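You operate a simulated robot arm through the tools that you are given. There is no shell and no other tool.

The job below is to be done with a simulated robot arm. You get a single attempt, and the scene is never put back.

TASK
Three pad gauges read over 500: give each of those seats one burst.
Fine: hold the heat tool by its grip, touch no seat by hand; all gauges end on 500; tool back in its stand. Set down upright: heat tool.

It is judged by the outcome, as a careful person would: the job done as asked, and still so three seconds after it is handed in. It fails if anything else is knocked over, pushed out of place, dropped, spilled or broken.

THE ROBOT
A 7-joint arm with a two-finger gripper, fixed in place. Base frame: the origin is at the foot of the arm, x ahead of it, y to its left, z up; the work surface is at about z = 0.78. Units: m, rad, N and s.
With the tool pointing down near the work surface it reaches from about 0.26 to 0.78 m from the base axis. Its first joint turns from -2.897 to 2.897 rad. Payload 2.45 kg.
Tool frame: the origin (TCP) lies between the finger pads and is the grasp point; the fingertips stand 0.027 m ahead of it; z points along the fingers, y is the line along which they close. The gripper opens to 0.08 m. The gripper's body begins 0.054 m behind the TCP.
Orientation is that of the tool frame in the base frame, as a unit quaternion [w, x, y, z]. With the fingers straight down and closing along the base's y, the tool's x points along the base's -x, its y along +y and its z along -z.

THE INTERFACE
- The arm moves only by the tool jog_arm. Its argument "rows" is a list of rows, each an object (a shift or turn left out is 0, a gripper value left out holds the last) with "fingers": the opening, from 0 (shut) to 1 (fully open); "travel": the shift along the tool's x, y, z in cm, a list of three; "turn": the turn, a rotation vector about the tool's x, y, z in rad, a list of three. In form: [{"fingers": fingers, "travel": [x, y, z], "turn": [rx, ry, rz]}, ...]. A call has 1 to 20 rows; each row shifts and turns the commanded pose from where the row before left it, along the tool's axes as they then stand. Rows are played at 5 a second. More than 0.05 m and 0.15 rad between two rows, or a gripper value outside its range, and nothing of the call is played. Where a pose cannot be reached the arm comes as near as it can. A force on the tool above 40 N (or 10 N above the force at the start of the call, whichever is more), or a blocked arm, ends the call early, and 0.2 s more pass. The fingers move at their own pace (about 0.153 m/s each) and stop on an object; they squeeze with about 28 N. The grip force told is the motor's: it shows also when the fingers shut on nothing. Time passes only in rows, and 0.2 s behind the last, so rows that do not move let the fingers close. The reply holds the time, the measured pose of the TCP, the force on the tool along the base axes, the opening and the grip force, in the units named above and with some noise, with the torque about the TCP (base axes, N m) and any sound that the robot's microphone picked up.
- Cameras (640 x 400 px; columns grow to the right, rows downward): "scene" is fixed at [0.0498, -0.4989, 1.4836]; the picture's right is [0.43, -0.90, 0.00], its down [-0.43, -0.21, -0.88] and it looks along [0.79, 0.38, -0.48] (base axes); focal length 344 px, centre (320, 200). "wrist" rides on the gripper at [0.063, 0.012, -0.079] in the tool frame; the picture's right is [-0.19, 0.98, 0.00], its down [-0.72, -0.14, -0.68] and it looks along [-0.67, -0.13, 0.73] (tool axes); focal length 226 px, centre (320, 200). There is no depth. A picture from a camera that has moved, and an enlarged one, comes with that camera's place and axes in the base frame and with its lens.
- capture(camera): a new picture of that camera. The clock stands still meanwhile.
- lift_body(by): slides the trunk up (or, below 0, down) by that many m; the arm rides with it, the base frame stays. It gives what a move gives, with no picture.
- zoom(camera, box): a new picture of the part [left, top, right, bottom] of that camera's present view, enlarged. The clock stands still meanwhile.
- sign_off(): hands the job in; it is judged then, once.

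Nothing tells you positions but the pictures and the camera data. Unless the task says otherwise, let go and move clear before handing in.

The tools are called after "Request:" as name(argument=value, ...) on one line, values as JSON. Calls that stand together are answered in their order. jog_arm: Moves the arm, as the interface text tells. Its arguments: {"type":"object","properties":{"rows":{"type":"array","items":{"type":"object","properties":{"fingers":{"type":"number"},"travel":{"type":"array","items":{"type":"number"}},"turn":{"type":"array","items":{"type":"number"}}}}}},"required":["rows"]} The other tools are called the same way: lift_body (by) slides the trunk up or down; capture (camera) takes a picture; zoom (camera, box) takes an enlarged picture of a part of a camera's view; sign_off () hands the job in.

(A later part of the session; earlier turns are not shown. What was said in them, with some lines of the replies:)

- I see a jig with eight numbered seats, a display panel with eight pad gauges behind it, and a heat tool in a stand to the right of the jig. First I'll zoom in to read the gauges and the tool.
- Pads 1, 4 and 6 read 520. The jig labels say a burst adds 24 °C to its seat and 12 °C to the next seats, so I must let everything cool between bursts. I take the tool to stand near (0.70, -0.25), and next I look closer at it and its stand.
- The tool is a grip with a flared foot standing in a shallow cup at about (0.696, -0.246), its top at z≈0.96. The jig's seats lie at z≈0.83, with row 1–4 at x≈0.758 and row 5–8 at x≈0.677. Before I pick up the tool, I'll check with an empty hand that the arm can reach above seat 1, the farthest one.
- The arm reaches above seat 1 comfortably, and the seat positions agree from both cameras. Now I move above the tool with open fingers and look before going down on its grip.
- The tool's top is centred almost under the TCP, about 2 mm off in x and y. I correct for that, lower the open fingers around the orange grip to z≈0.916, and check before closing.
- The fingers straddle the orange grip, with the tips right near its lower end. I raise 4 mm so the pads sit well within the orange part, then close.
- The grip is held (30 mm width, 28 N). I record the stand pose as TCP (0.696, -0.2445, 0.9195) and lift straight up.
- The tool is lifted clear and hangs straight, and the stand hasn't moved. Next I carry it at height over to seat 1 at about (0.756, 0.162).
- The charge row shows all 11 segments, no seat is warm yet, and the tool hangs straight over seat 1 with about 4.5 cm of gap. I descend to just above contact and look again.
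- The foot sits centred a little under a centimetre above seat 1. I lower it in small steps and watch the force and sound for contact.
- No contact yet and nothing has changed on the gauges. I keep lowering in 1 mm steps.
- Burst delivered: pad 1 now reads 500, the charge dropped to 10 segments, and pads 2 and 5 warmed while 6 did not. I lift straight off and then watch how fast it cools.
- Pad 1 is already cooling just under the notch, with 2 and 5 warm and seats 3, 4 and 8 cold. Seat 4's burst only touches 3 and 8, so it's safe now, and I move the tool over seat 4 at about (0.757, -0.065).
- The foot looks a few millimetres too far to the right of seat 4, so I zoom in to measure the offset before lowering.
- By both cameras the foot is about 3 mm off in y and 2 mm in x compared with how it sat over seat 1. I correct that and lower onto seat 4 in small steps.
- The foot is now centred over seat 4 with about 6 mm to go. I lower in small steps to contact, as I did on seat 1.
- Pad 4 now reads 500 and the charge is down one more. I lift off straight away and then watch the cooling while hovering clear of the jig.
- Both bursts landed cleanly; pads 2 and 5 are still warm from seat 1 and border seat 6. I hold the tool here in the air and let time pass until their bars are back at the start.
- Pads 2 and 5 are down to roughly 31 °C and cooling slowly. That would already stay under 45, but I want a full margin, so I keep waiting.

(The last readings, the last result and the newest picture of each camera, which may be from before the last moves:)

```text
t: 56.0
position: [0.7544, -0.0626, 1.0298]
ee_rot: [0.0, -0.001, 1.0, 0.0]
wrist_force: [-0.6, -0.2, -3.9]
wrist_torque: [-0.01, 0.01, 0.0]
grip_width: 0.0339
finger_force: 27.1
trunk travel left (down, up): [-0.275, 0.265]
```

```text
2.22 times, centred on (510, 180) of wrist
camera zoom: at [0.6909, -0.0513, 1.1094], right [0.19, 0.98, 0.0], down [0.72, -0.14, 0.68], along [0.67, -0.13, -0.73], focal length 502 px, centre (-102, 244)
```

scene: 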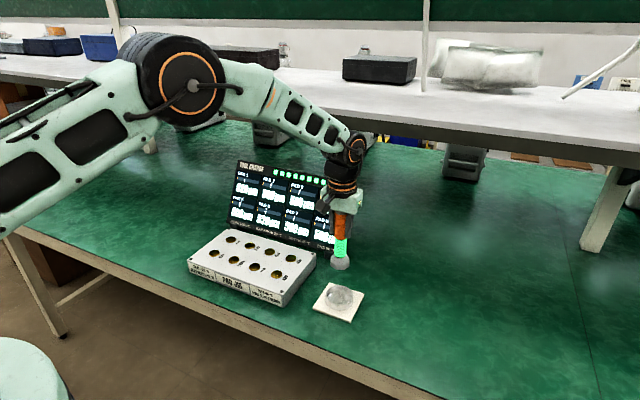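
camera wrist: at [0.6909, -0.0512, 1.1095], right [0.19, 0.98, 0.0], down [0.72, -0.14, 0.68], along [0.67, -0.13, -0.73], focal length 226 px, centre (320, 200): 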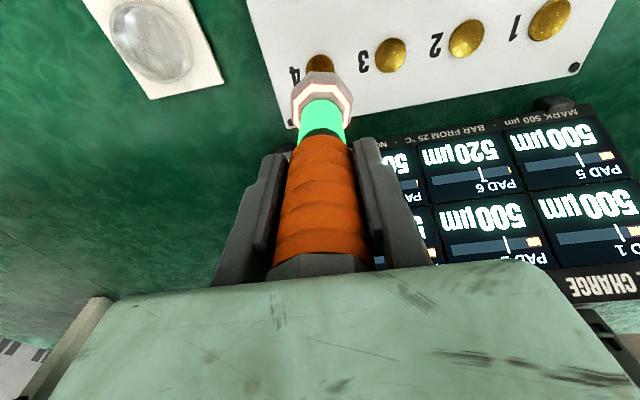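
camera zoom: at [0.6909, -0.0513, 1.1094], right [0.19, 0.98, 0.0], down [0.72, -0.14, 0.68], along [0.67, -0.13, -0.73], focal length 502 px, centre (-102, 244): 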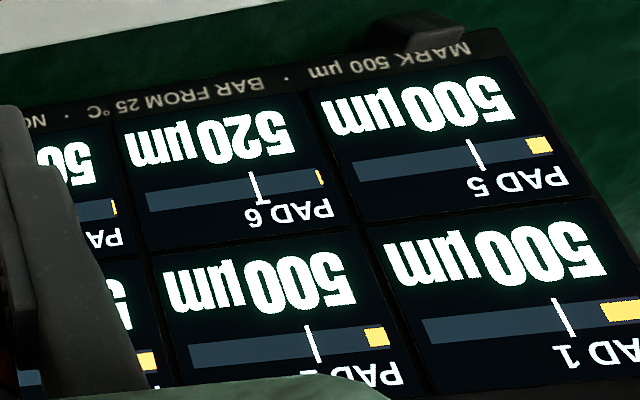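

The tool's glow has faded, but the bars look the same at t=56 as at t=35. I zoom in tightly to read each bar before deciding anything.

Request:
zoom(camera="scene", box=[238, 165, 280, 205])

Request:
zoom(camera="scene", box=[310, 180, 352, 225])

Request:
capture(camera="wrist")

```text
10.00 times, centred on (259, 185) of scene
camera zoom: at [0.0498, -0.4989, 1.4836], right [0.43, -0.9, 0.0], down [-0.43, -0.21, -0.88], along [0.79, 0.38, -0.48], focal length 3440 px, centre (930, 350)
```

zoom: 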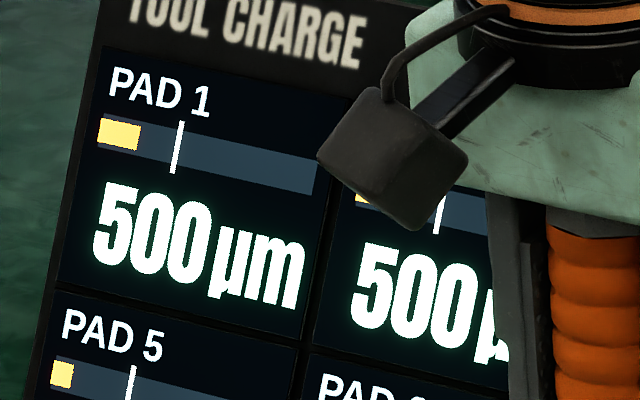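

```text
8.89 times, centred on (331, 202) of scene
camera zoom: at [0.0498, -0.4989, 1.4836], right [0.43, -0.9, 0.0], down [-0.43, -0.21, -0.88], along [0.79, 0.38, -0.48], focal length 3058 px, centre (222, 178)
```

zoom: 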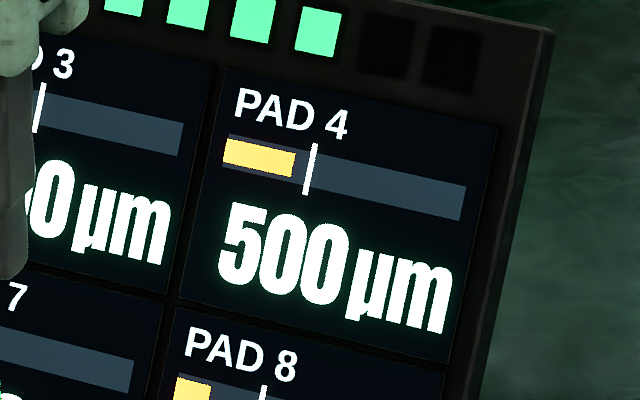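

```text
taken
camera wrist: at [0.6909, -0.0513, 1.1094], right [0.19, 0.98, 0.0], down [0.72, -0.14, 0.68], along [0.67, -0.13, -0.73], focal length 226 px, centre (320, 200)
```

wrist: 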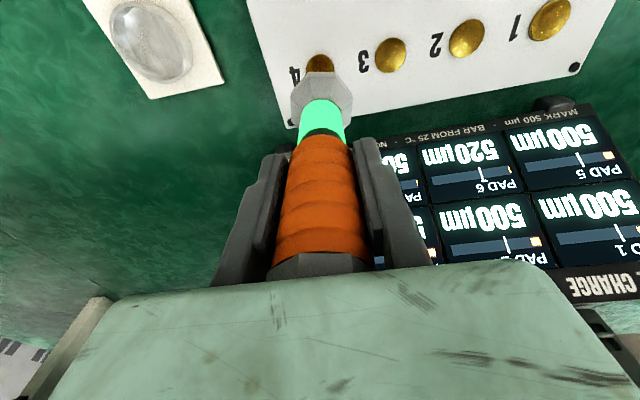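

Reading the bars: pad 1 ≈ 35.5 °C, pad 5 ≈ 30 °C, pad 4 ≈ 41 °C, pad 8 ≈ 33 °C. I let a little more time pass with a small upward move, to see whether cooling still goes on.

Request:
jog_arm(rows=[{"fingers": 0, "travel": [0, 0, -1]}, {"travel": [0, 0, -1]}, {}, {}, {}, {}, {}, {}, {}, {}, {}, {}, {}, {}, {}, {}, {}, {}, {}, {}])

Request:
zoom(camera="scene", box=[238, 165, 280, 205])

Request:
zoom(camera="scene", box=[310, 180, 352, 225])

```text
t: 60.2
position: [0.7545, -0.0636, 1.0491]
ee_rot: [0.0, -0.001, 1.0, 0.0]
wrist_force: [-0.7, -0.1, -4.1]
wrist_torque: [0.03, 0.04, -0.01]
grip_width: 0.034
finger_force: 28.0
trunk travel left (down, up): [-0.275, 0.265]
```

```text
10.00 times, centred on (259, 185) of scene
camera zoom: at [0.0498, -0.4989, 1.4836], right [0.43, -0.9, 0.0], down [-0.43, -0.21, -0.88], along [0.79, 0.38, -0.48], focal length 3440 px, centre (930, 350)
```

zoom: 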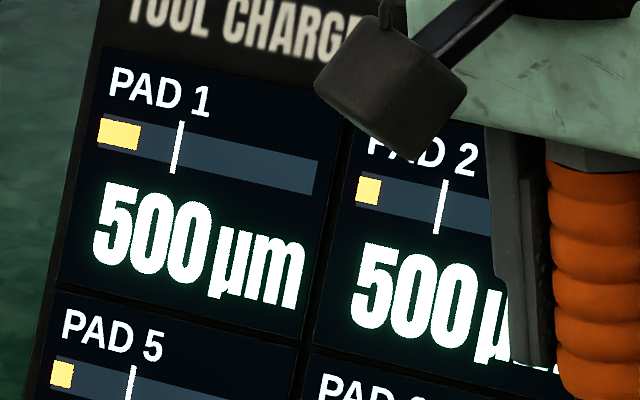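

```text
8.89 times, centred on (331, 202) of scene
camera zoom: at [0.0498, -0.4989, 1.4836], right [0.43, -0.9, 0.0], down [-0.43, -0.21, -0.88], along [0.79, 0.38, -0.48], focal length 3058 px, centre (222, 178)
```

zoom: 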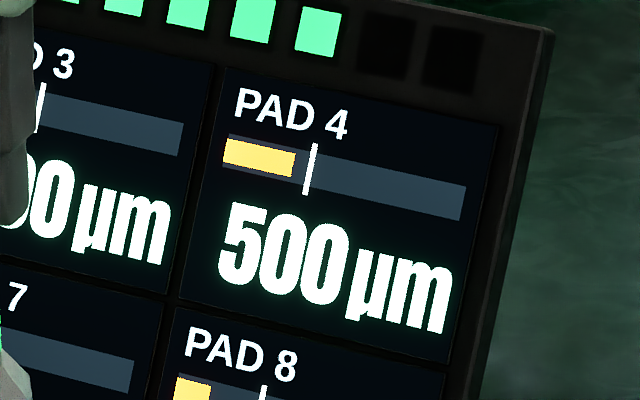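

The bars read the same as before, and either way a burst on seat 6 is safe: seat 6 itself is at 25 °C, and pads 2 and 5 at ≤31 °C would reach at most about 43 °C, under the 45 °C limit. I move the tool over seat 6 at about (0.675, 0.086) and check alignment.

Request:
jog_arm(rows=[{"fingers": 0, "travel": [1.317, 2.49, 0]}, {"travel": [1.317, 2.49, 0]}, {"travel": [1.317, 2.49, 0]}, {"travel": [1.317, 2.49, 0]}, {"travel": [1.317, 2.49, 0]}, {"travel": [1.317, 2.49, 0]}, {"travel": [0, 0, 2]}, {"travel": [0, 0, 2]}, {"travel": [0, 0, 2]}, {"travel": [0, 0, 1.5]}, {}, {}])

Request:
zoom(camera="wrist", box=[240, 30, 400, 130])

Request:
zoom(camera="scene", box=[205, 225, 265, 285])

Request:
zoom(camera="scene", box=[220, 150, 370, 260])

Request:
capture(camera="wrist")

```text
t: 62.8
position: [0.6757, 0.0863, 0.9752]
ee_rot: [0.0, -0.001, 1.0, -0.001]
wrist_force: [0.3, 0.6, -4.7]
wrist_torque: [-0.05, 0.0, -0.02]
grip_width: 0.0339
finger_force: 27.7
trunk travel left (down, up): [-0.275, 0.265]
```

```text
4.00 times, centred on (320, 80) of wrist
camera zoom: at [0.6123, 0.0974, 1.0541], right [0.19, 0.98, 0.0], down [0.72, -0.14, 0.68], along [0.67, -0.13, -0.73], focal length 904 px, centre (320, 680)
```

zoom: 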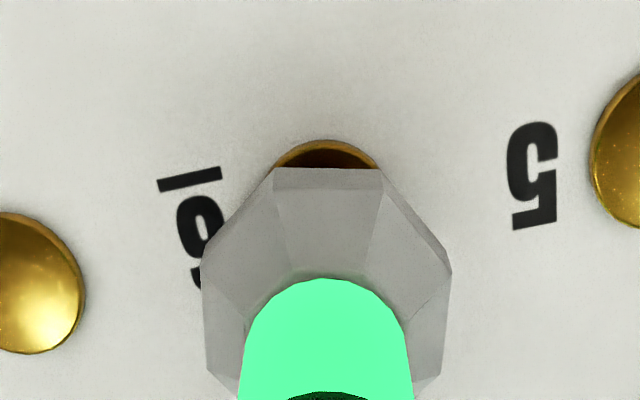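

```text
6.67 times, centred on (235, 255) of scene
camera zoom: at [0.0498, -0.4989, 1.4836], right [0.43, -0.9, 0.0], down [-0.43, -0.21, -0.88], along [0.79, 0.38, -0.48], focal length 2293 px, centre (887, -167)
```

zoom: 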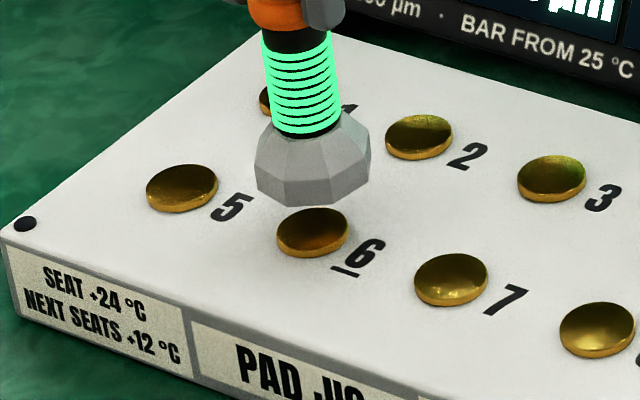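

```text
3.64 times, centred on (295, 205) of scene
camera zoom: at [0.0498, -0.4989, 1.4836], right [0.43, -0.9, 0.0], down [-0.43, -0.21, -0.88], along [0.79, 0.38, -0.48], focal length 1251 px, centre (411, 182)
```

zoom: 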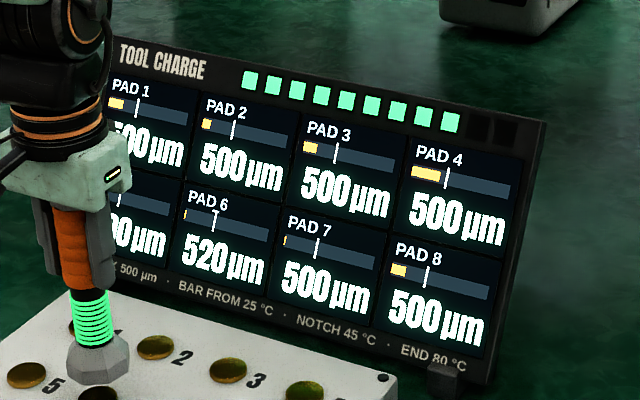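

```text
taken
camera wrist: at [0.6123, 0.0974, 1.0541], right [0.19, 0.98, 0.0], down [0.72, -0.14, 0.68], along [0.67, -0.13, -0.73], focal length 226 px, centre (320, 200)
```

wrist: 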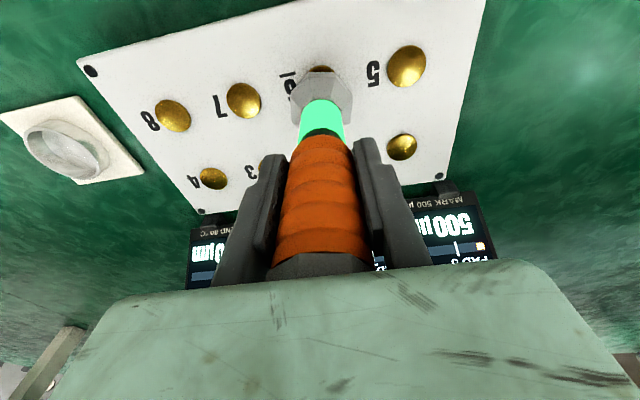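

Alignment over seat 6 is good, within about 1–2 mm. Pad 6 is cold at 520 and its neighbours are at 31 °C or below. I lower to just above the seat, then to contact in 1 mm steps.

Request:
jog_arm(rows=[{"fingers": 0, "travel": [0, 0.1, 0.8]}, {"travel": [0, 0, 0.8]}, {"travel": [0, 0, 0.4]}, {"travel": [0, 0, 0.2]}, {"travel": [0, 0, 0.1]}, {}])

Request:
zoom(camera="scene", box=[205, 225, 265, 285])

Request:
zoom(camera="scene", box=[220, 150, 370, 260])

```text
t: 64.2
position: [0.6776, 0.0881, 0.9501]
ee_rot: [0.0, -0.001, 1.0, -0.001]
wrist_force: [-0.4, -1.4, -3.9]
wrist_torque: [-0.03, 0.03, -0.02]
grip_width: 0.0342
finger_force: 27.9
trunk travel left (down, up): [-0.275, 0.265]
```

```text
6.67 times, centred on (235, 255) of scene
camera zoom: at [0.0498, -0.4989, 1.4836], right [0.43, -0.9, 0.0], down [-0.43, -0.21, -0.88], along [0.79, 0.38, -0.48], focal length 2293 px, centre (887, -167)
```

zoom: 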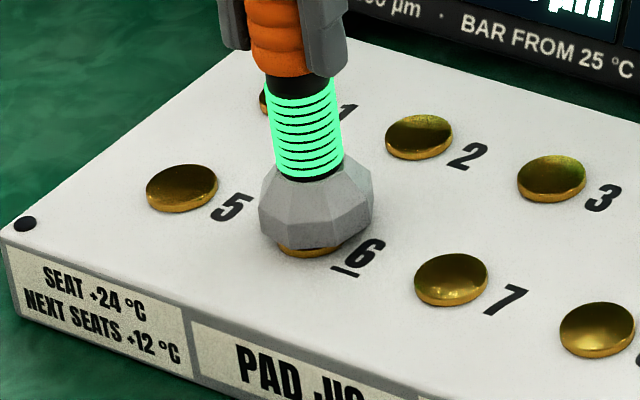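

```text
3.64 times, centred on (295, 205) of scene
camera zoom: at [0.0498, -0.4989, 1.4836], right [0.43, -0.9, 0.0], down [-0.43, -0.21, -0.88], along [0.79, 0.38, -0.48], focal length 1251 px, centre (411, 182)
```

zoom: 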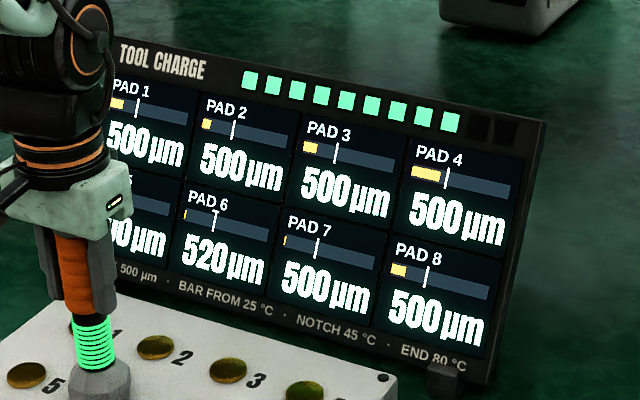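

The foot is just above seat 6, centred, with no burst yet. I go down the last few millimetres.

Request:
jog_arm(rows=[{"fingers": 0, "travel": [0, 0, 0.1]}, {"travel": [0, 0, 0.1]}, {"travel": [0, 0, 0.1]}])

Request:
zoom(camera="scene", box=[220, 150, 370, 260])

```text
t: 65.0
position: [0.675, 0.0877, 0.95]
ee_rot: [0.003, -0.001, 1.0, 0.001]
wrist_force: [-0.2, 1.3, 9.4]
wrist_torque: [0.1, 0.15, -0.03]
grip_width: 0.034
finger_force: 28.1
trunk travel left (down, up): [-0.275, 0.265]
```

```text
3.64 times, centred on (295, 205) of scene
camera zoom: at [0.0498, -0.4989, 1.4836], right [0.43, -0.9, 0.0], down [-0.43, -0.21, -0.88], along [0.79, 0.38, -0.48], focal length 1251 px, centre (411, 182)
```

zoom: 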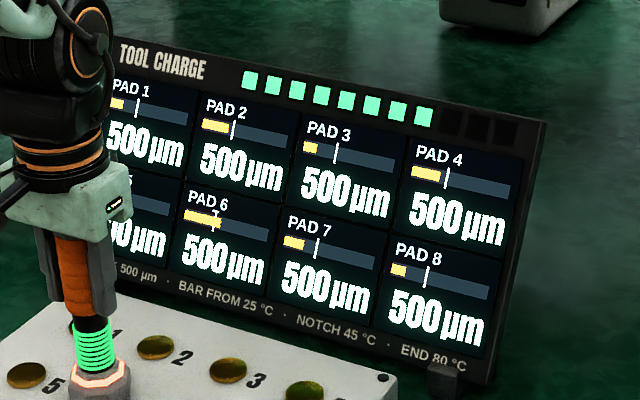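

Pad 6 now reads 500, pad 2 stayed under the notch, and all visible pads show 500. I lift straight off and carry the tool back above its stand.

Request:
jog_arm(rows=[{"fingers": 0, "travel": [0, 0, -1]}, {"travel": [0, 0, -2]}, {"travel": [0, 0, -2.5]}, {"travel": [0, 0, -3]}, {"travel": [-0.17, -2.77, 0]}, {"travel": [-0.17, -2.77, 0]}, {"travel": [-0.17, -2.77, 0]}, {"travel": [-0.17, -2.77, 0]}, {"travel": [-0.17, -2.77, 0]}, {"travel": [-0.17, -2.77, 0]}, {"travel": [-0.17, -2.77, 0]}, {"travel": [-0.17, -2.77, 0]}, {"travel": [-0.17, -2.77, 0]}, {"travel": [-0.17, -2.77, 0]}, {"travel": [-0.17, -2.77, 0]}, {"travel": [-0.17, -2.77, 0]}, {}, {}])

Request:
capture(camera="wrist")

Request:
zoom(camera="scene", box=[220, 150, 370, 260])

Request:
zoom(camera="scene", box=[295, 225, 385, 325])

```text
t: 68.8
position: [0.6982, -0.2457, 1.0334]
ee_rot: [-0.001, -0.001, 1.0, 0.0]
wrist_force: [-0.4, 0.6, -4.1]
wrist_torque: [0.0, 0.03, -0.01]
grip_width: 0.0341
finger_force: 27.5
trunk travel left (down, up): [-0.275, 0.265]
```

```text
taken
camera wrist: at [0.6341, -0.2341, 1.111], right [0.19, 0.98, 0.0], down [0.72, -0.14, 0.68], along [0.67, -0.13, -0.73], focal length 226 px, centre (320, 200)
```

wrist: 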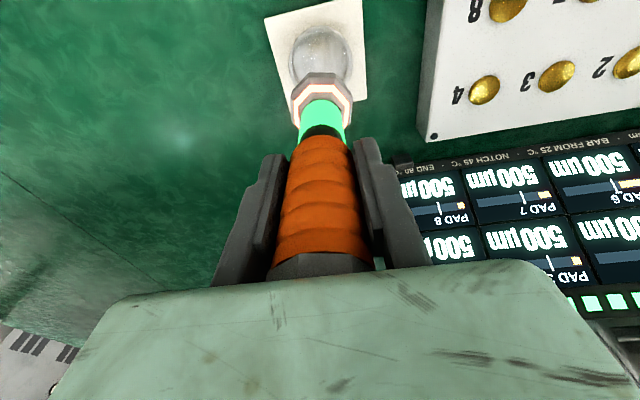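

```text
3.64 times, centred on (295, 205) of scene
camera zoom: at [0.0498, -0.4989, 1.4836], right [0.43, -0.9, 0.0], down [-0.43, -0.21, -0.88], along [0.79, 0.38, -0.48], focal length 1251 px, centre (411, 182)
```

zoom: 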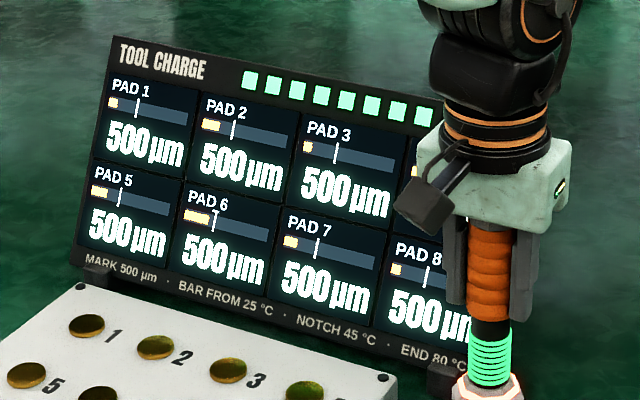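

```text
4.00 times, centred on (340, 275) of scene
camera zoom: at [0.0498, -0.4989, 1.4836], right [0.43, -0.9, 0.0], down [-0.43, -0.21, -0.88], along [0.79, 0.38, -0.48], focal length 1376 px, centre (240, -100)
```

zoom: 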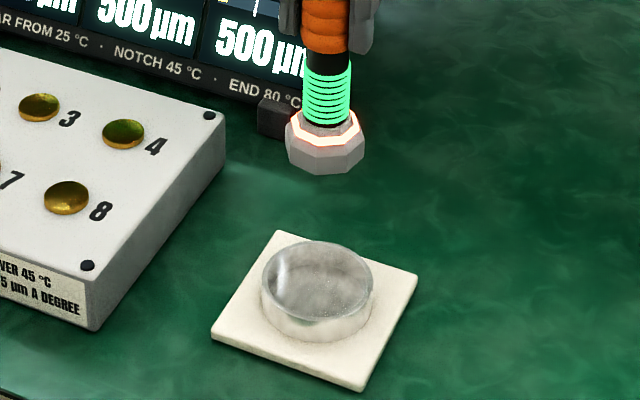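

All eight pads read 500 and 8 charge segments remain after exactly three bursts. Now I line the tool up with the stand, lower it to just above the cup and check alignment.

Request:
jog_arm(rows=[{"fingers": 0, "travel": [0.15, 0.1, 0]}, {"travel": [0, 0, 2]}, {"travel": [0, 0, 2]}, {"travel": [0, 0, 2]}, {"travel": [0, 0, 1.5]}, {}, {}])

Request:
capture(camera="wrist")

Request:
zoom(camera="wrist", box=[240, 30, 400, 130])

Request:
zoom(camera="scene", box=[305, 240, 375, 325])

```text
t: 70.4
position: [0.6944, -0.2423, 0.9563]
ee_rot: [0.0, -0.001, 1.0, 0.001]
wrist_force: [-0.1, 0.1, -3.7]
wrist_torque: [0.0, 0.01, 0.04]
grip_width: 0.034
finger_force: 28.4
trunk travel left (down, up): [-0.275, 0.265]
```

```text
taken
camera wrist: at [0.631, -0.2315, 1.0348], right [0.19, 0.98, 0.0], down [0.72, -0.14, 0.68], along [0.67, -0.13, -0.73], focal length 226 px, centre (320, 200)
```

wrist: 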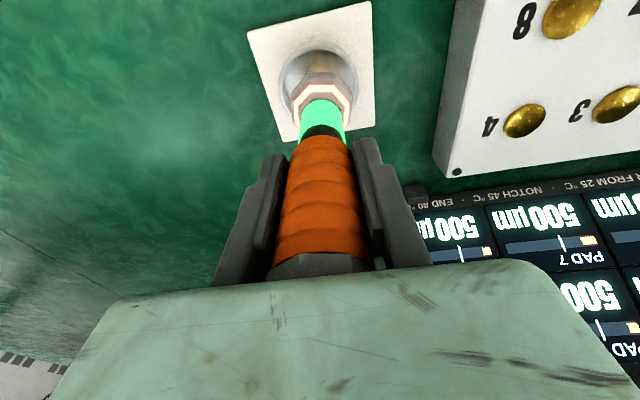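

```text
4.00 times, centred on (320, 80) of wrist
camera zoom: at [0.631, -0.2315, 1.0348], right [0.19, 0.98, 0.0], down [0.72, -0.14, 0.68], along [0.67, -0.13, -0.73], focal length 904 px, centre (320, 680)
```

zoom: 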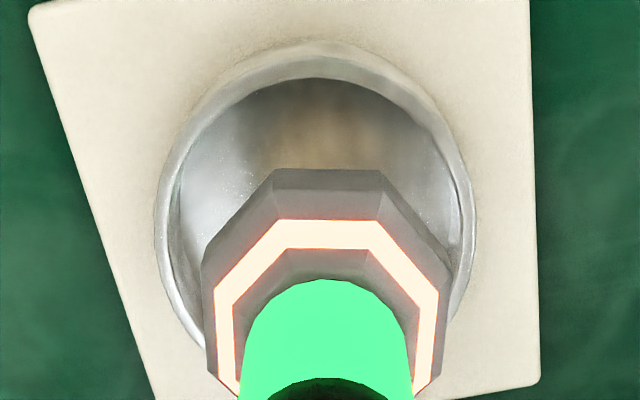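

```text
4.71 times, centred on (340, 282) of scene
camera zoom: at [0.0498, -0.4989, 1.4836], right [0.43, -0.9, 0.0], down [-0.43, -0.21, -0.88], along [0.79, 0.38, -0.48], focal length 1619 px, centre (226, -188)
```

zoom: 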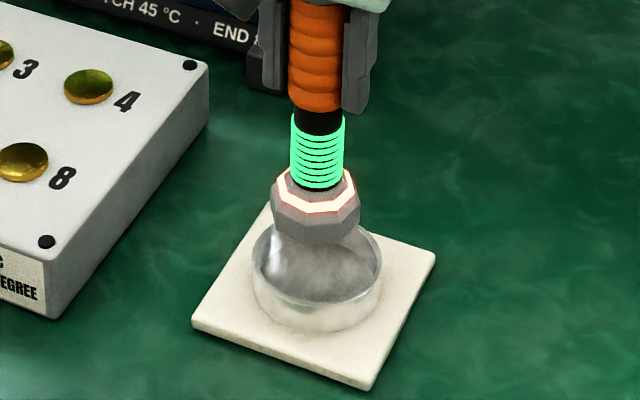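

The foot is inside the cup's outline, with only 1–2 mm of offset to remove and plenty of clearance. I correct that and lower into the cup, slowing near the floor.

Request:
jog_arm(rows=[{"fingers": 0, "travel": [-0.12, -0.18, 0.5]}, {"travel": [0, 0, 1]}, {"travel": [0, 0, 0.8]}, {"travel": [0, 0, 0.5]}, {"travel": [0, 0, 0.2]}, {}])

Request:
zoom(camera="wrist", box=[240, 30, 400, 130])

Request:
zoom(camera="scene", box=[305, 240, 375, 325])

```text
t: 71.8
position: [0.6951, -0.2446, 0.927]
ee_rot: [0.0, -0.001, 1.0, 0.001]
wrist_force: [0.0, 0.1, -3.6]
wrist_torque: [0.0, 0.02, 0.01]
grip_width: 0.034
finger_force: 28.2
trunk travel left (down, up): [-0.275, 0.265]
```

```text
4.00 times, centred on (320, 80) of wrist
camera zoom: at [0.6326, -0.234, 1.0066], right [0.19, 0.98, 0.0], down [0.72, -0.14, 0.68], along [0.67, -0.13, -0.73], focal length 904 px, centre (320, 680)
```

zoom: 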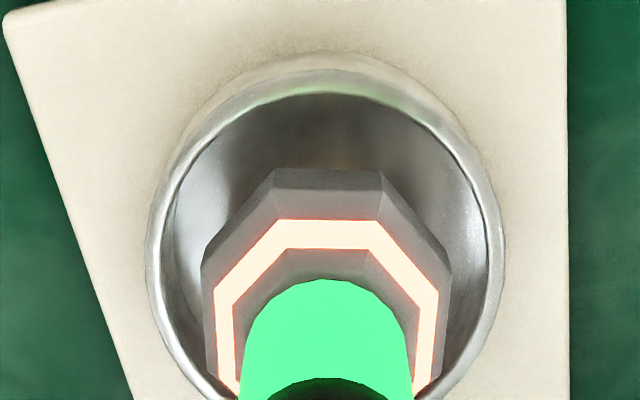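

```text
4.71 times, centred on (340, 282) of scene
camera zoom: at [0.0498, -0.4989, 1.4836], right [0.43, -0.9, 0.0], down [-0.43, -0.21, -0.88], along [0.79, 0.38, -0.48], focal length 1619 px, centre (226, -188)
```

zoom: 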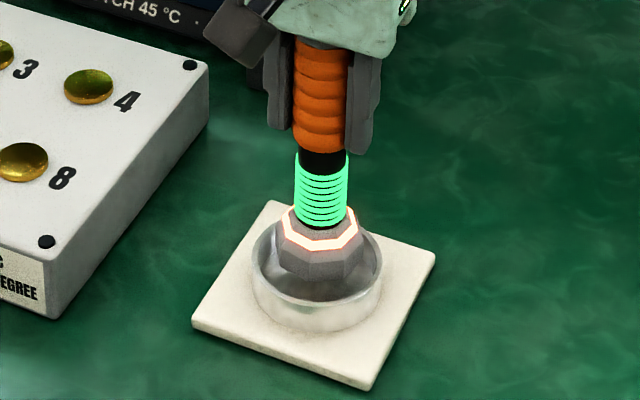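

The foot is centred in the cup with about 8 mm left to the floor. I lower gently and watch for the force to change.

Request:
jog_arm(rows=[{"fingers": 0, "travel": [0, 0, 0.3]}, {"travel": [0, 0, 0.2]}, {"travel": [0, 0, 0.1]}, {"travel": [0, 0, 0.1]}, {}])

Request:
zoom(camera="scene", box=[305, 240, 375, 325])

```text
t: 73.0
position: [0.695, -0.246, 0.9204]
ee_rot: [0.0, -0.001, 1.0, 0.001]
wrist_force: [0.1, 0.7, -4.3]
wrist_torque: [0.02, 0.02, 0.01]
grip_width: 0.0337
finger_force: 27.5
trunk travel left (down, up): [-0.275, 0.265]
```

```text
4.71 times, centred on (340, 282) of scene
camera zoom: at [0.0498, -0.4989, 1.4836], right [0.43, -0.9, 0.0], down [-0.43, -0.21, -0.88], along [0.79, 0.38, -0.48], focal length 1619 px, centre (226, -188)
```

zoom: 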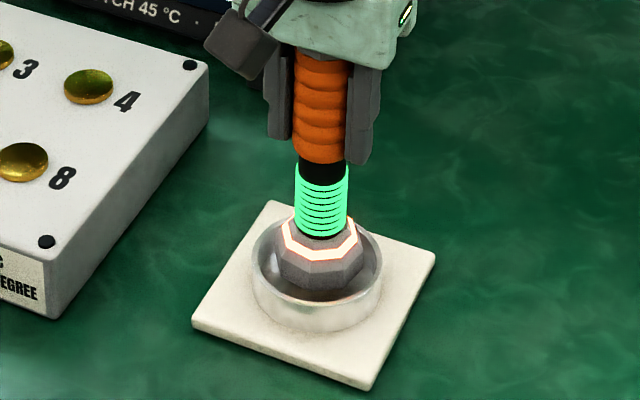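

The force still shows the tool hanging free, and its foot is about 1 cm above its original resting height, since it sits higher in the fingers than when first gripped. I continue lowering slowly until it touches the floor of the cup.

Request:
jog_arm(rows=[{"fingers": 0, "travel": [0, 0, 0.2]}, {"travel": [0, 0, 0.2]}, {"travel": [0, 0, 0.2]}, {"travel": [0, 0, 0.1]}, {"travel": [0, 0, 0.1]}])

Request:
zoom(camera="scene", box=[305, 240, 375, 325])

Request:
zoom(camera="wrist", box=[200, 30, 440, 290])

```text
t: 74.2
position: [0.6962, -0.2457, 0.9131]
ee_rot: [0.0, -0.001, 1.0, 0.0]
wrist_force: [0.0, 0.6, -4.1]
wrist_torque: [0.02, 0.03, 0.02]
grip_width: 0.0343
finger_force: 27.7
trunk travel left (down, up): [-0.275, 0.265]
```

```text
4.71 times, centred on (340, 282) of scene
camera zoom: at [0.0498, -0.4989, 1.4836], right [0.43, -0.9, 0.0], down [-0.43, -0.21, -0.88], along [0.79, 0.38, -0.48], focal length 1619 px, centre (226, -188)
```

zoom: 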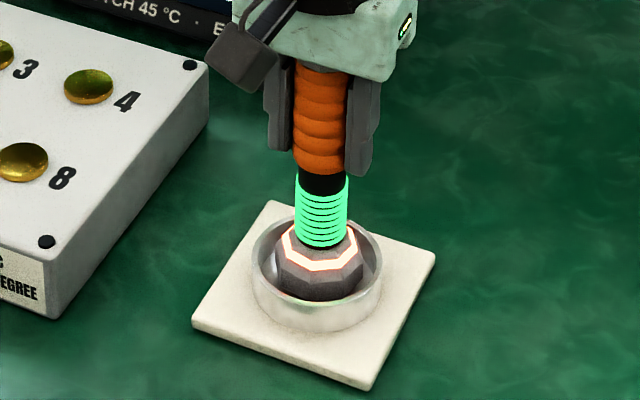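

```text
1.54 times, centred on (320, 160) of wrist
camera zoom: at [0.6327, -0.2345, 0.9917], right [0.19, 0.98, 0.0], down [0.72, -0.14, 0.68], along [0.67, -0.13, -0.73], focal length 348 px, centre (320, 262)
```

zoom: 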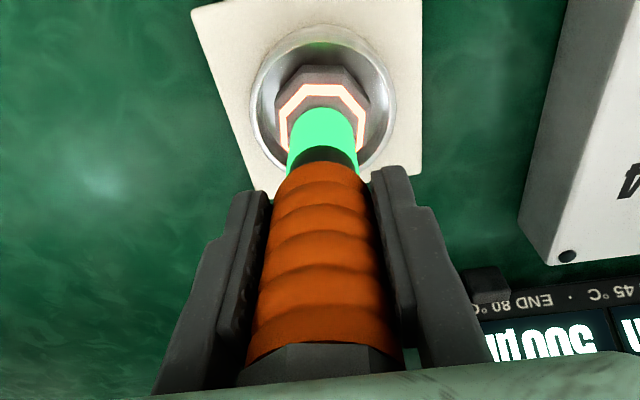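

Still hanging with roughly 7 mm to go by comparison with the first picture. I keep lowering in small steps.

Request:
jog_arm(rows=[{"fingers": 0, "travel": [0, 0, 0.2]}, {"travel": [0, 0, 0.2]}, {"travel": [0, 0, 0.1]}, {}])

Request:
zoom(camera="scene", box=[305, 240, 375, 325])

```text
t: 75.2
position: [0.697, -0.2451, 0.9069]
ee_rot: [0.0, -0.001, 1.0, 0.001]
wrist_force: [0.4, 0.1, -4.2]
wrist_torque: [-0.01, 0.02, 0.0]
grip_width: 0.0339
finger_force: 28.0
trunk travel left (down, up): [-0.275, 0.265]
```

```text
4.71 times, centred on (340, 282) of scene
camera zoom: at [0.0498, -0.4989, 1.4836], right [0.43, -0.9, 0.0], down [-0.43, -0.21, -0.88], along [0.79, 0.38, -0.48], focal length 1619 px, centre (226, -188)
```

zoom: 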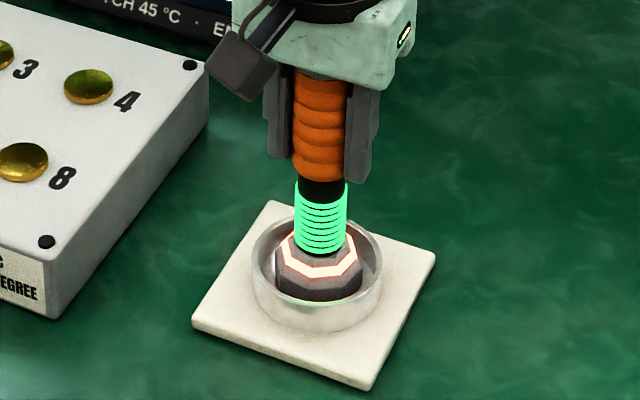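

Almost there: by comparison with the first picture, about 2–3 mm remain and the force is unchanged. I go down in 1 mm steps.

Request:
jog_arm(rows=[{"fingers": 0, "travel": [0, 0, 0.1]}, {"travel": [0, 0, 0.1]}, {}])

Request:
jog_arm(rows=[{"fingers": 0, "travel": [0, 0, 0.1]}, {}])

Request:
zoom(camera="scene", box=[305, 240, 375, 325])

```text
t: 76.0
position: [0.6953, -0.2457, 0.9049]
ee_rot: [0.0, -0.001, 1.0, 0.001]
wrist_force: [0.9, -1.1, -3.9]
wrist_torque: [-0.05, 0.01, -0.04]
grip_width: 0.0338
finger_force: 27.5
trunk travel left (down, up): [-0.275, 0.265]
```

```text
t: 76.6
position: [0.696, -0.2457, 0.9048]
ee_rot: [0.001, -0.002, 1.0, -0.001]
wrist_force: [-0.3, -0.4, 3.6]
wrist_torque: [-0.03, 0.17, -0.01]
grip_width: 0.034
finger_force: 27.5
trunk travel left (down, up): [-0.275, 0.265]
```

```text
4.71 times, centred on (340, 282) of scene
camera zoom: at [0.0498, -0.4989, 1.4836], right [0.43, -0.9, 0.0], down [-0.43, -0.21, -0.88], along [0.79, 0.38, -0.48], focal length 1619 px, centre (226, -188)
```

zoom: 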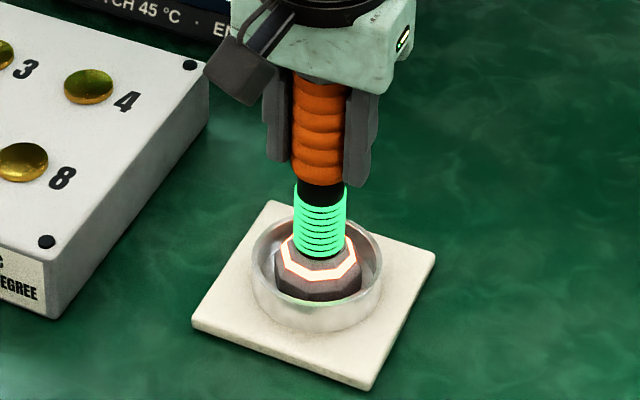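

The foot now rests on the cup floor, since the force flipped to a light upward push. I ease up half a millimetre, open the fingers gradually, then rise straight up.

Request:
jog_arm(rows=[{"fingers": 0, "travel": [0, 0, -0.05]}, {"fingers": 0.46}, {"fingers": 0.52}, {"fingers": 0.65}, {"fingers": 0.8}, {"fingers": 1}, {}, {}])

Request:
zoom(camera="scene", box=[305, 240, 375, 325])

Request:
capture(camera="wrist")

```text
t: 78.4
position: [0.6956, -0.2454, 0.904]
ee_rot: [0.0, -0.001, 1.0, 0.0]
wrist_force: [0.6, -0.4, 0.6]
wrist_torque: [-0.02, 0.03, 0.01]
grip_width: 0.0801
finger_force: 0.1
trunk travel left (down, up): [-0.275, 0.265]
```

```text
4.71 times, centred on (340, 282) of scene
camera zoom: at [0.0498, -0.4989, 1.4836], right [0.43, -0.9, 0.0], down [-0.43, -0.21, -0.88], along [0.79, 0.38, -0.48], focal length 1619 px, centre (226, -188)
```

zoom: 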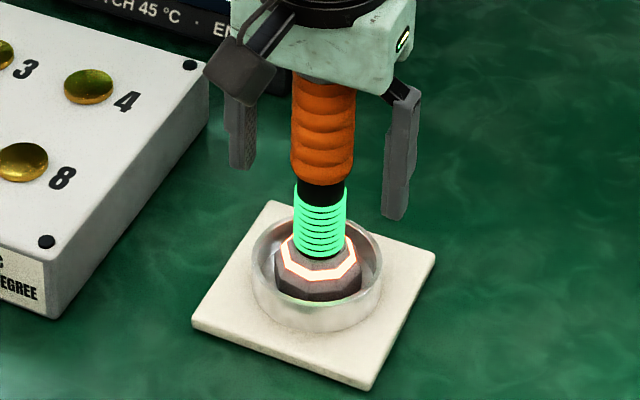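

```text
taken
camera wrist: at [0.6322, -0.2338, 0.9836], right [0.19, 0.98, 0.0], down [0.72, -0.14, 0.68], along [0.67, -0.13, -0.73], focal length 226 px, centre (320, 200)
```

wrist: 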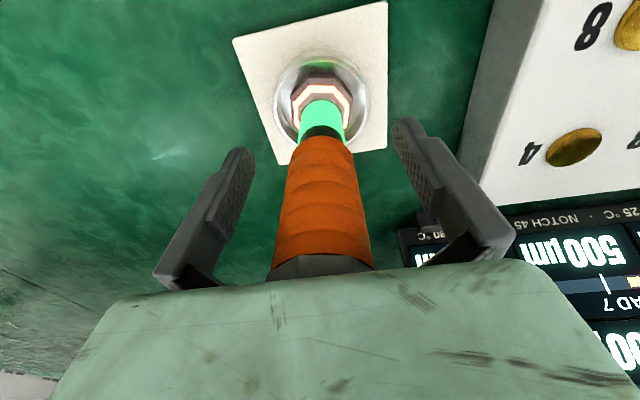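

The fingers are open and the tool stands upright in its cup on its own. I rise straight up slowly until the fingertips clear the tool, then back away.

Request:
jog_arm(rows=[{"fingers": 1, "travel": [0, 0, -1]}, {"travel": [0, 0, -2]}, {"travel": [0, 0, -3]}, {"travel": [0, 0, -3]}, {"travel": [0, 0, -3]}, {"travel": [0, 0, -4]}, {"travel": [0, 0, -4]}, {}])

Request:
capture(camera="scene")

Request:
zoom(camera="scene", box=[305, 240, 375, 325])

Request:
zoom(camera="scene", box=[220, 150, 370, 260])

```text
t: 80.2
position: [0.6948, -0.245, 1.1078]
ee_rot: [0.0, -0.001, 1.0, 0.002]
wrist_force: [0.1, 0.2, -0.2]
wrist_torque: [0.0, 0.04, 0.02]
grip_width: 0.0801
finger_force: 0.0
trunk travel left (down, up): [-0.275, 0.265]
```

```text
taken
```

scene: 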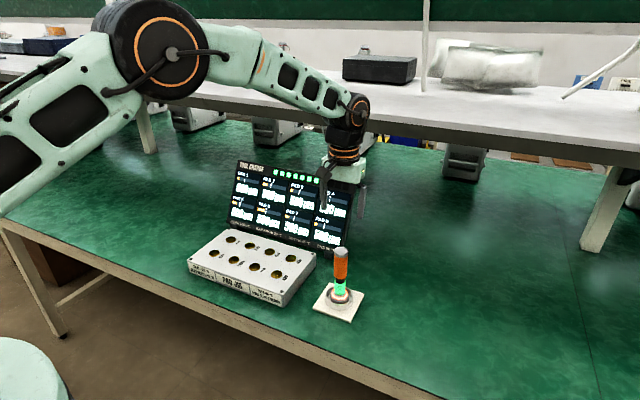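

```text
4.71 times, centred on (340, 282) of scene
camera zoom: at [0.0498, -0.4989, 1.4836], right [0.43, -0.9, 0.0], down [-0.43, -0.21, -0.88], along [0.79, 0.38, -0.48], focal length 1619 px, centre (226, -188)
```

zoom: 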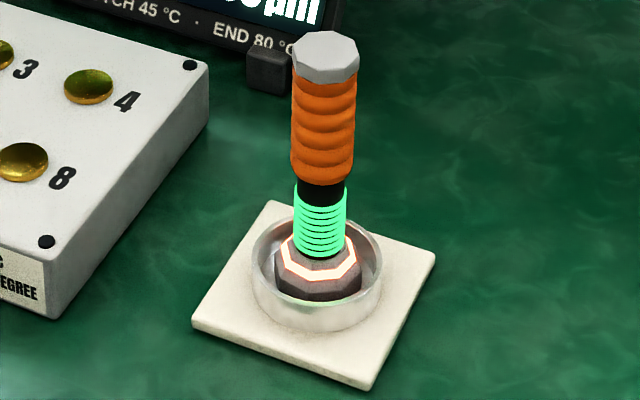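

```text
3.64 times, centred on (295, 205) of scene
camera zoom: at [0.0498, -0.4989, 1.4836], right [0.43, -0.9, 0.0], down [-0.43, -0.21, -0.88], along [0.79, 0.38, -0.48], focal length 1251 px, centre (411, 182)
```

zoom: 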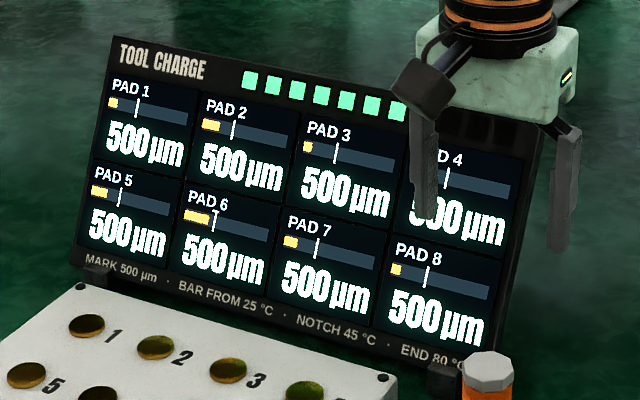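

The tool stands upright in its stand just as at the start. I move the arm back and up so I can see all the gauges once more before handing in.

Request:
jog_arm(rows=[{"fingers": 1, "travel": [3, 0, -3]}, {"travel": [3, 0, -3]}, {"travel": [3, 0, -2]}, {"travel": [3, -2, 0]}, {"travel": [3, -3, 0]}, {"travel": [0, -3, 0]}, {"travel": [0, -3, 0]}, {}, {}, {}, {}, {}])

Request:
capture(camera="scene")

Request:
zoom(camera="scene", box=[220, 150, 370, 260])

Request:
zoom(camera="scene", box=[180, 220, 380, 330])

Request:
capture(camera="wrist")

```text
t: 82.8
position: [0.5474, -0.3578, 1.1838]
ee_rot: [0.001, -0.001, 1.0, 0.0]
wrist_force: [0.6, 0.2, -1.0]
wrist_torque: [0.0, 0.02, 0.0]
grip_width: 0.0799
finger_force: 0.1
trunk travel left (down, up): [-0.275, 0.265]
```

```text
taken
```

scene: 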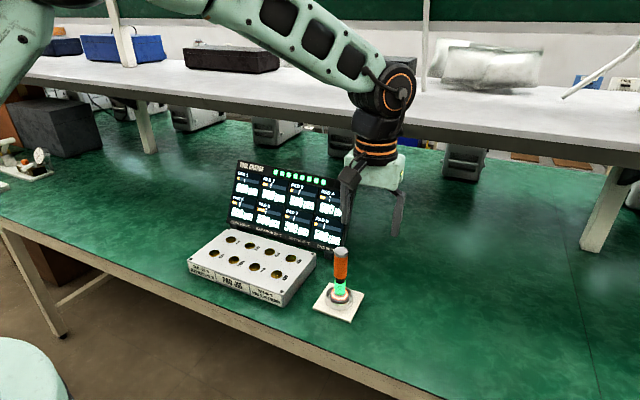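

```text
3.64 times, centred on (295, 205) of scene
camera zoom: at [0.0498, -0.4989, 1.4836], right [0.43, -0.9, 0.0], down [-0.43, -0.21, -0.88], along [0.79, 0.38, -0.48], focal length 1251 px, centre (411, 182)
```

zoom: 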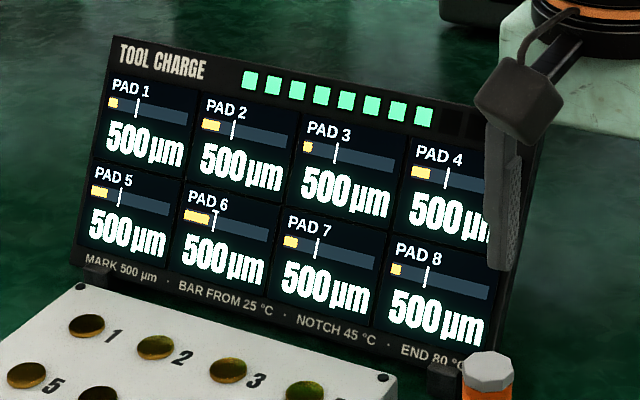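

```text
3.20 times, centred on (280, 275) of scene
camera zoom: at [0.0498, -0.4989, 1.4836], right [0.43, -0.9, 0.0], down [-0.43, -0.21, -0.88], along [0.79, 0.38, -0.48], focal length 1101 px, centre (448, -40)
```

zoom: 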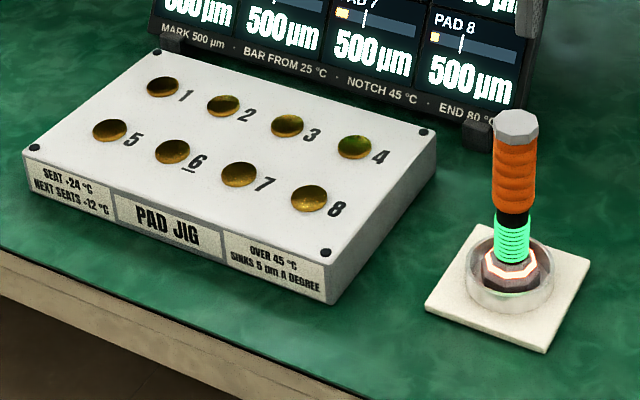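

```text
taken
camera wrist: at [0.4839, -0.3455, 1.2635], right [0.19, 0.98, 0.0], down [0.72, -0.14, 0.68], along [0.67, -0.13, -0.73], focal length 226 px, centre (320, 200)
```

wrist: 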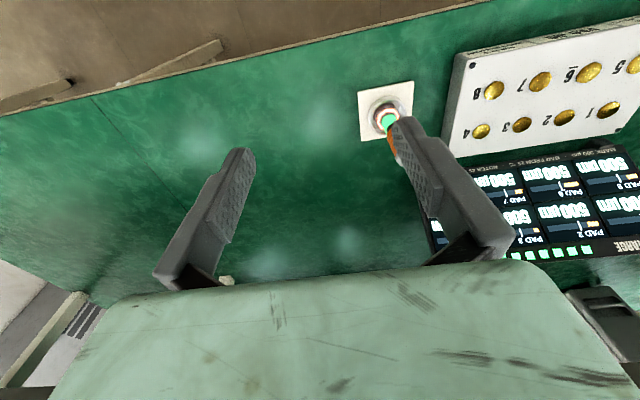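

All eight gauges read 500. The charge row shows exactly three segments spent, the jig and stand have not moved, and the heat tool stands upright in its cup with the gripper clear. I hand the job in.

Request:
sign_off()

```text
The job is handed in.
```

Seats 1, 4 and 6, the three that read over 500, each got one burst, and all eight pad gauges read 500 when I handed in. The charge row dropped by exactly three segments.

- **Tool handling:** I held the heat tool by its orange grip throughout, and the fingers touched no seat. It slid about a centimetre up in the fingers when first lifted.
- **Heat between bursts:** Before the burst on seat 6, the cooling on the display stopped changing at about t = 35 s. Neighbours 2 and 5 then read about 31 °C or less, so I went ahead. Pad 2 rose to just under the 45 °C notch and stayed at 500.
- **End state:** The tool is back in its stand, upright. The gripper is open and clear, and the jig and stand look unmoved.
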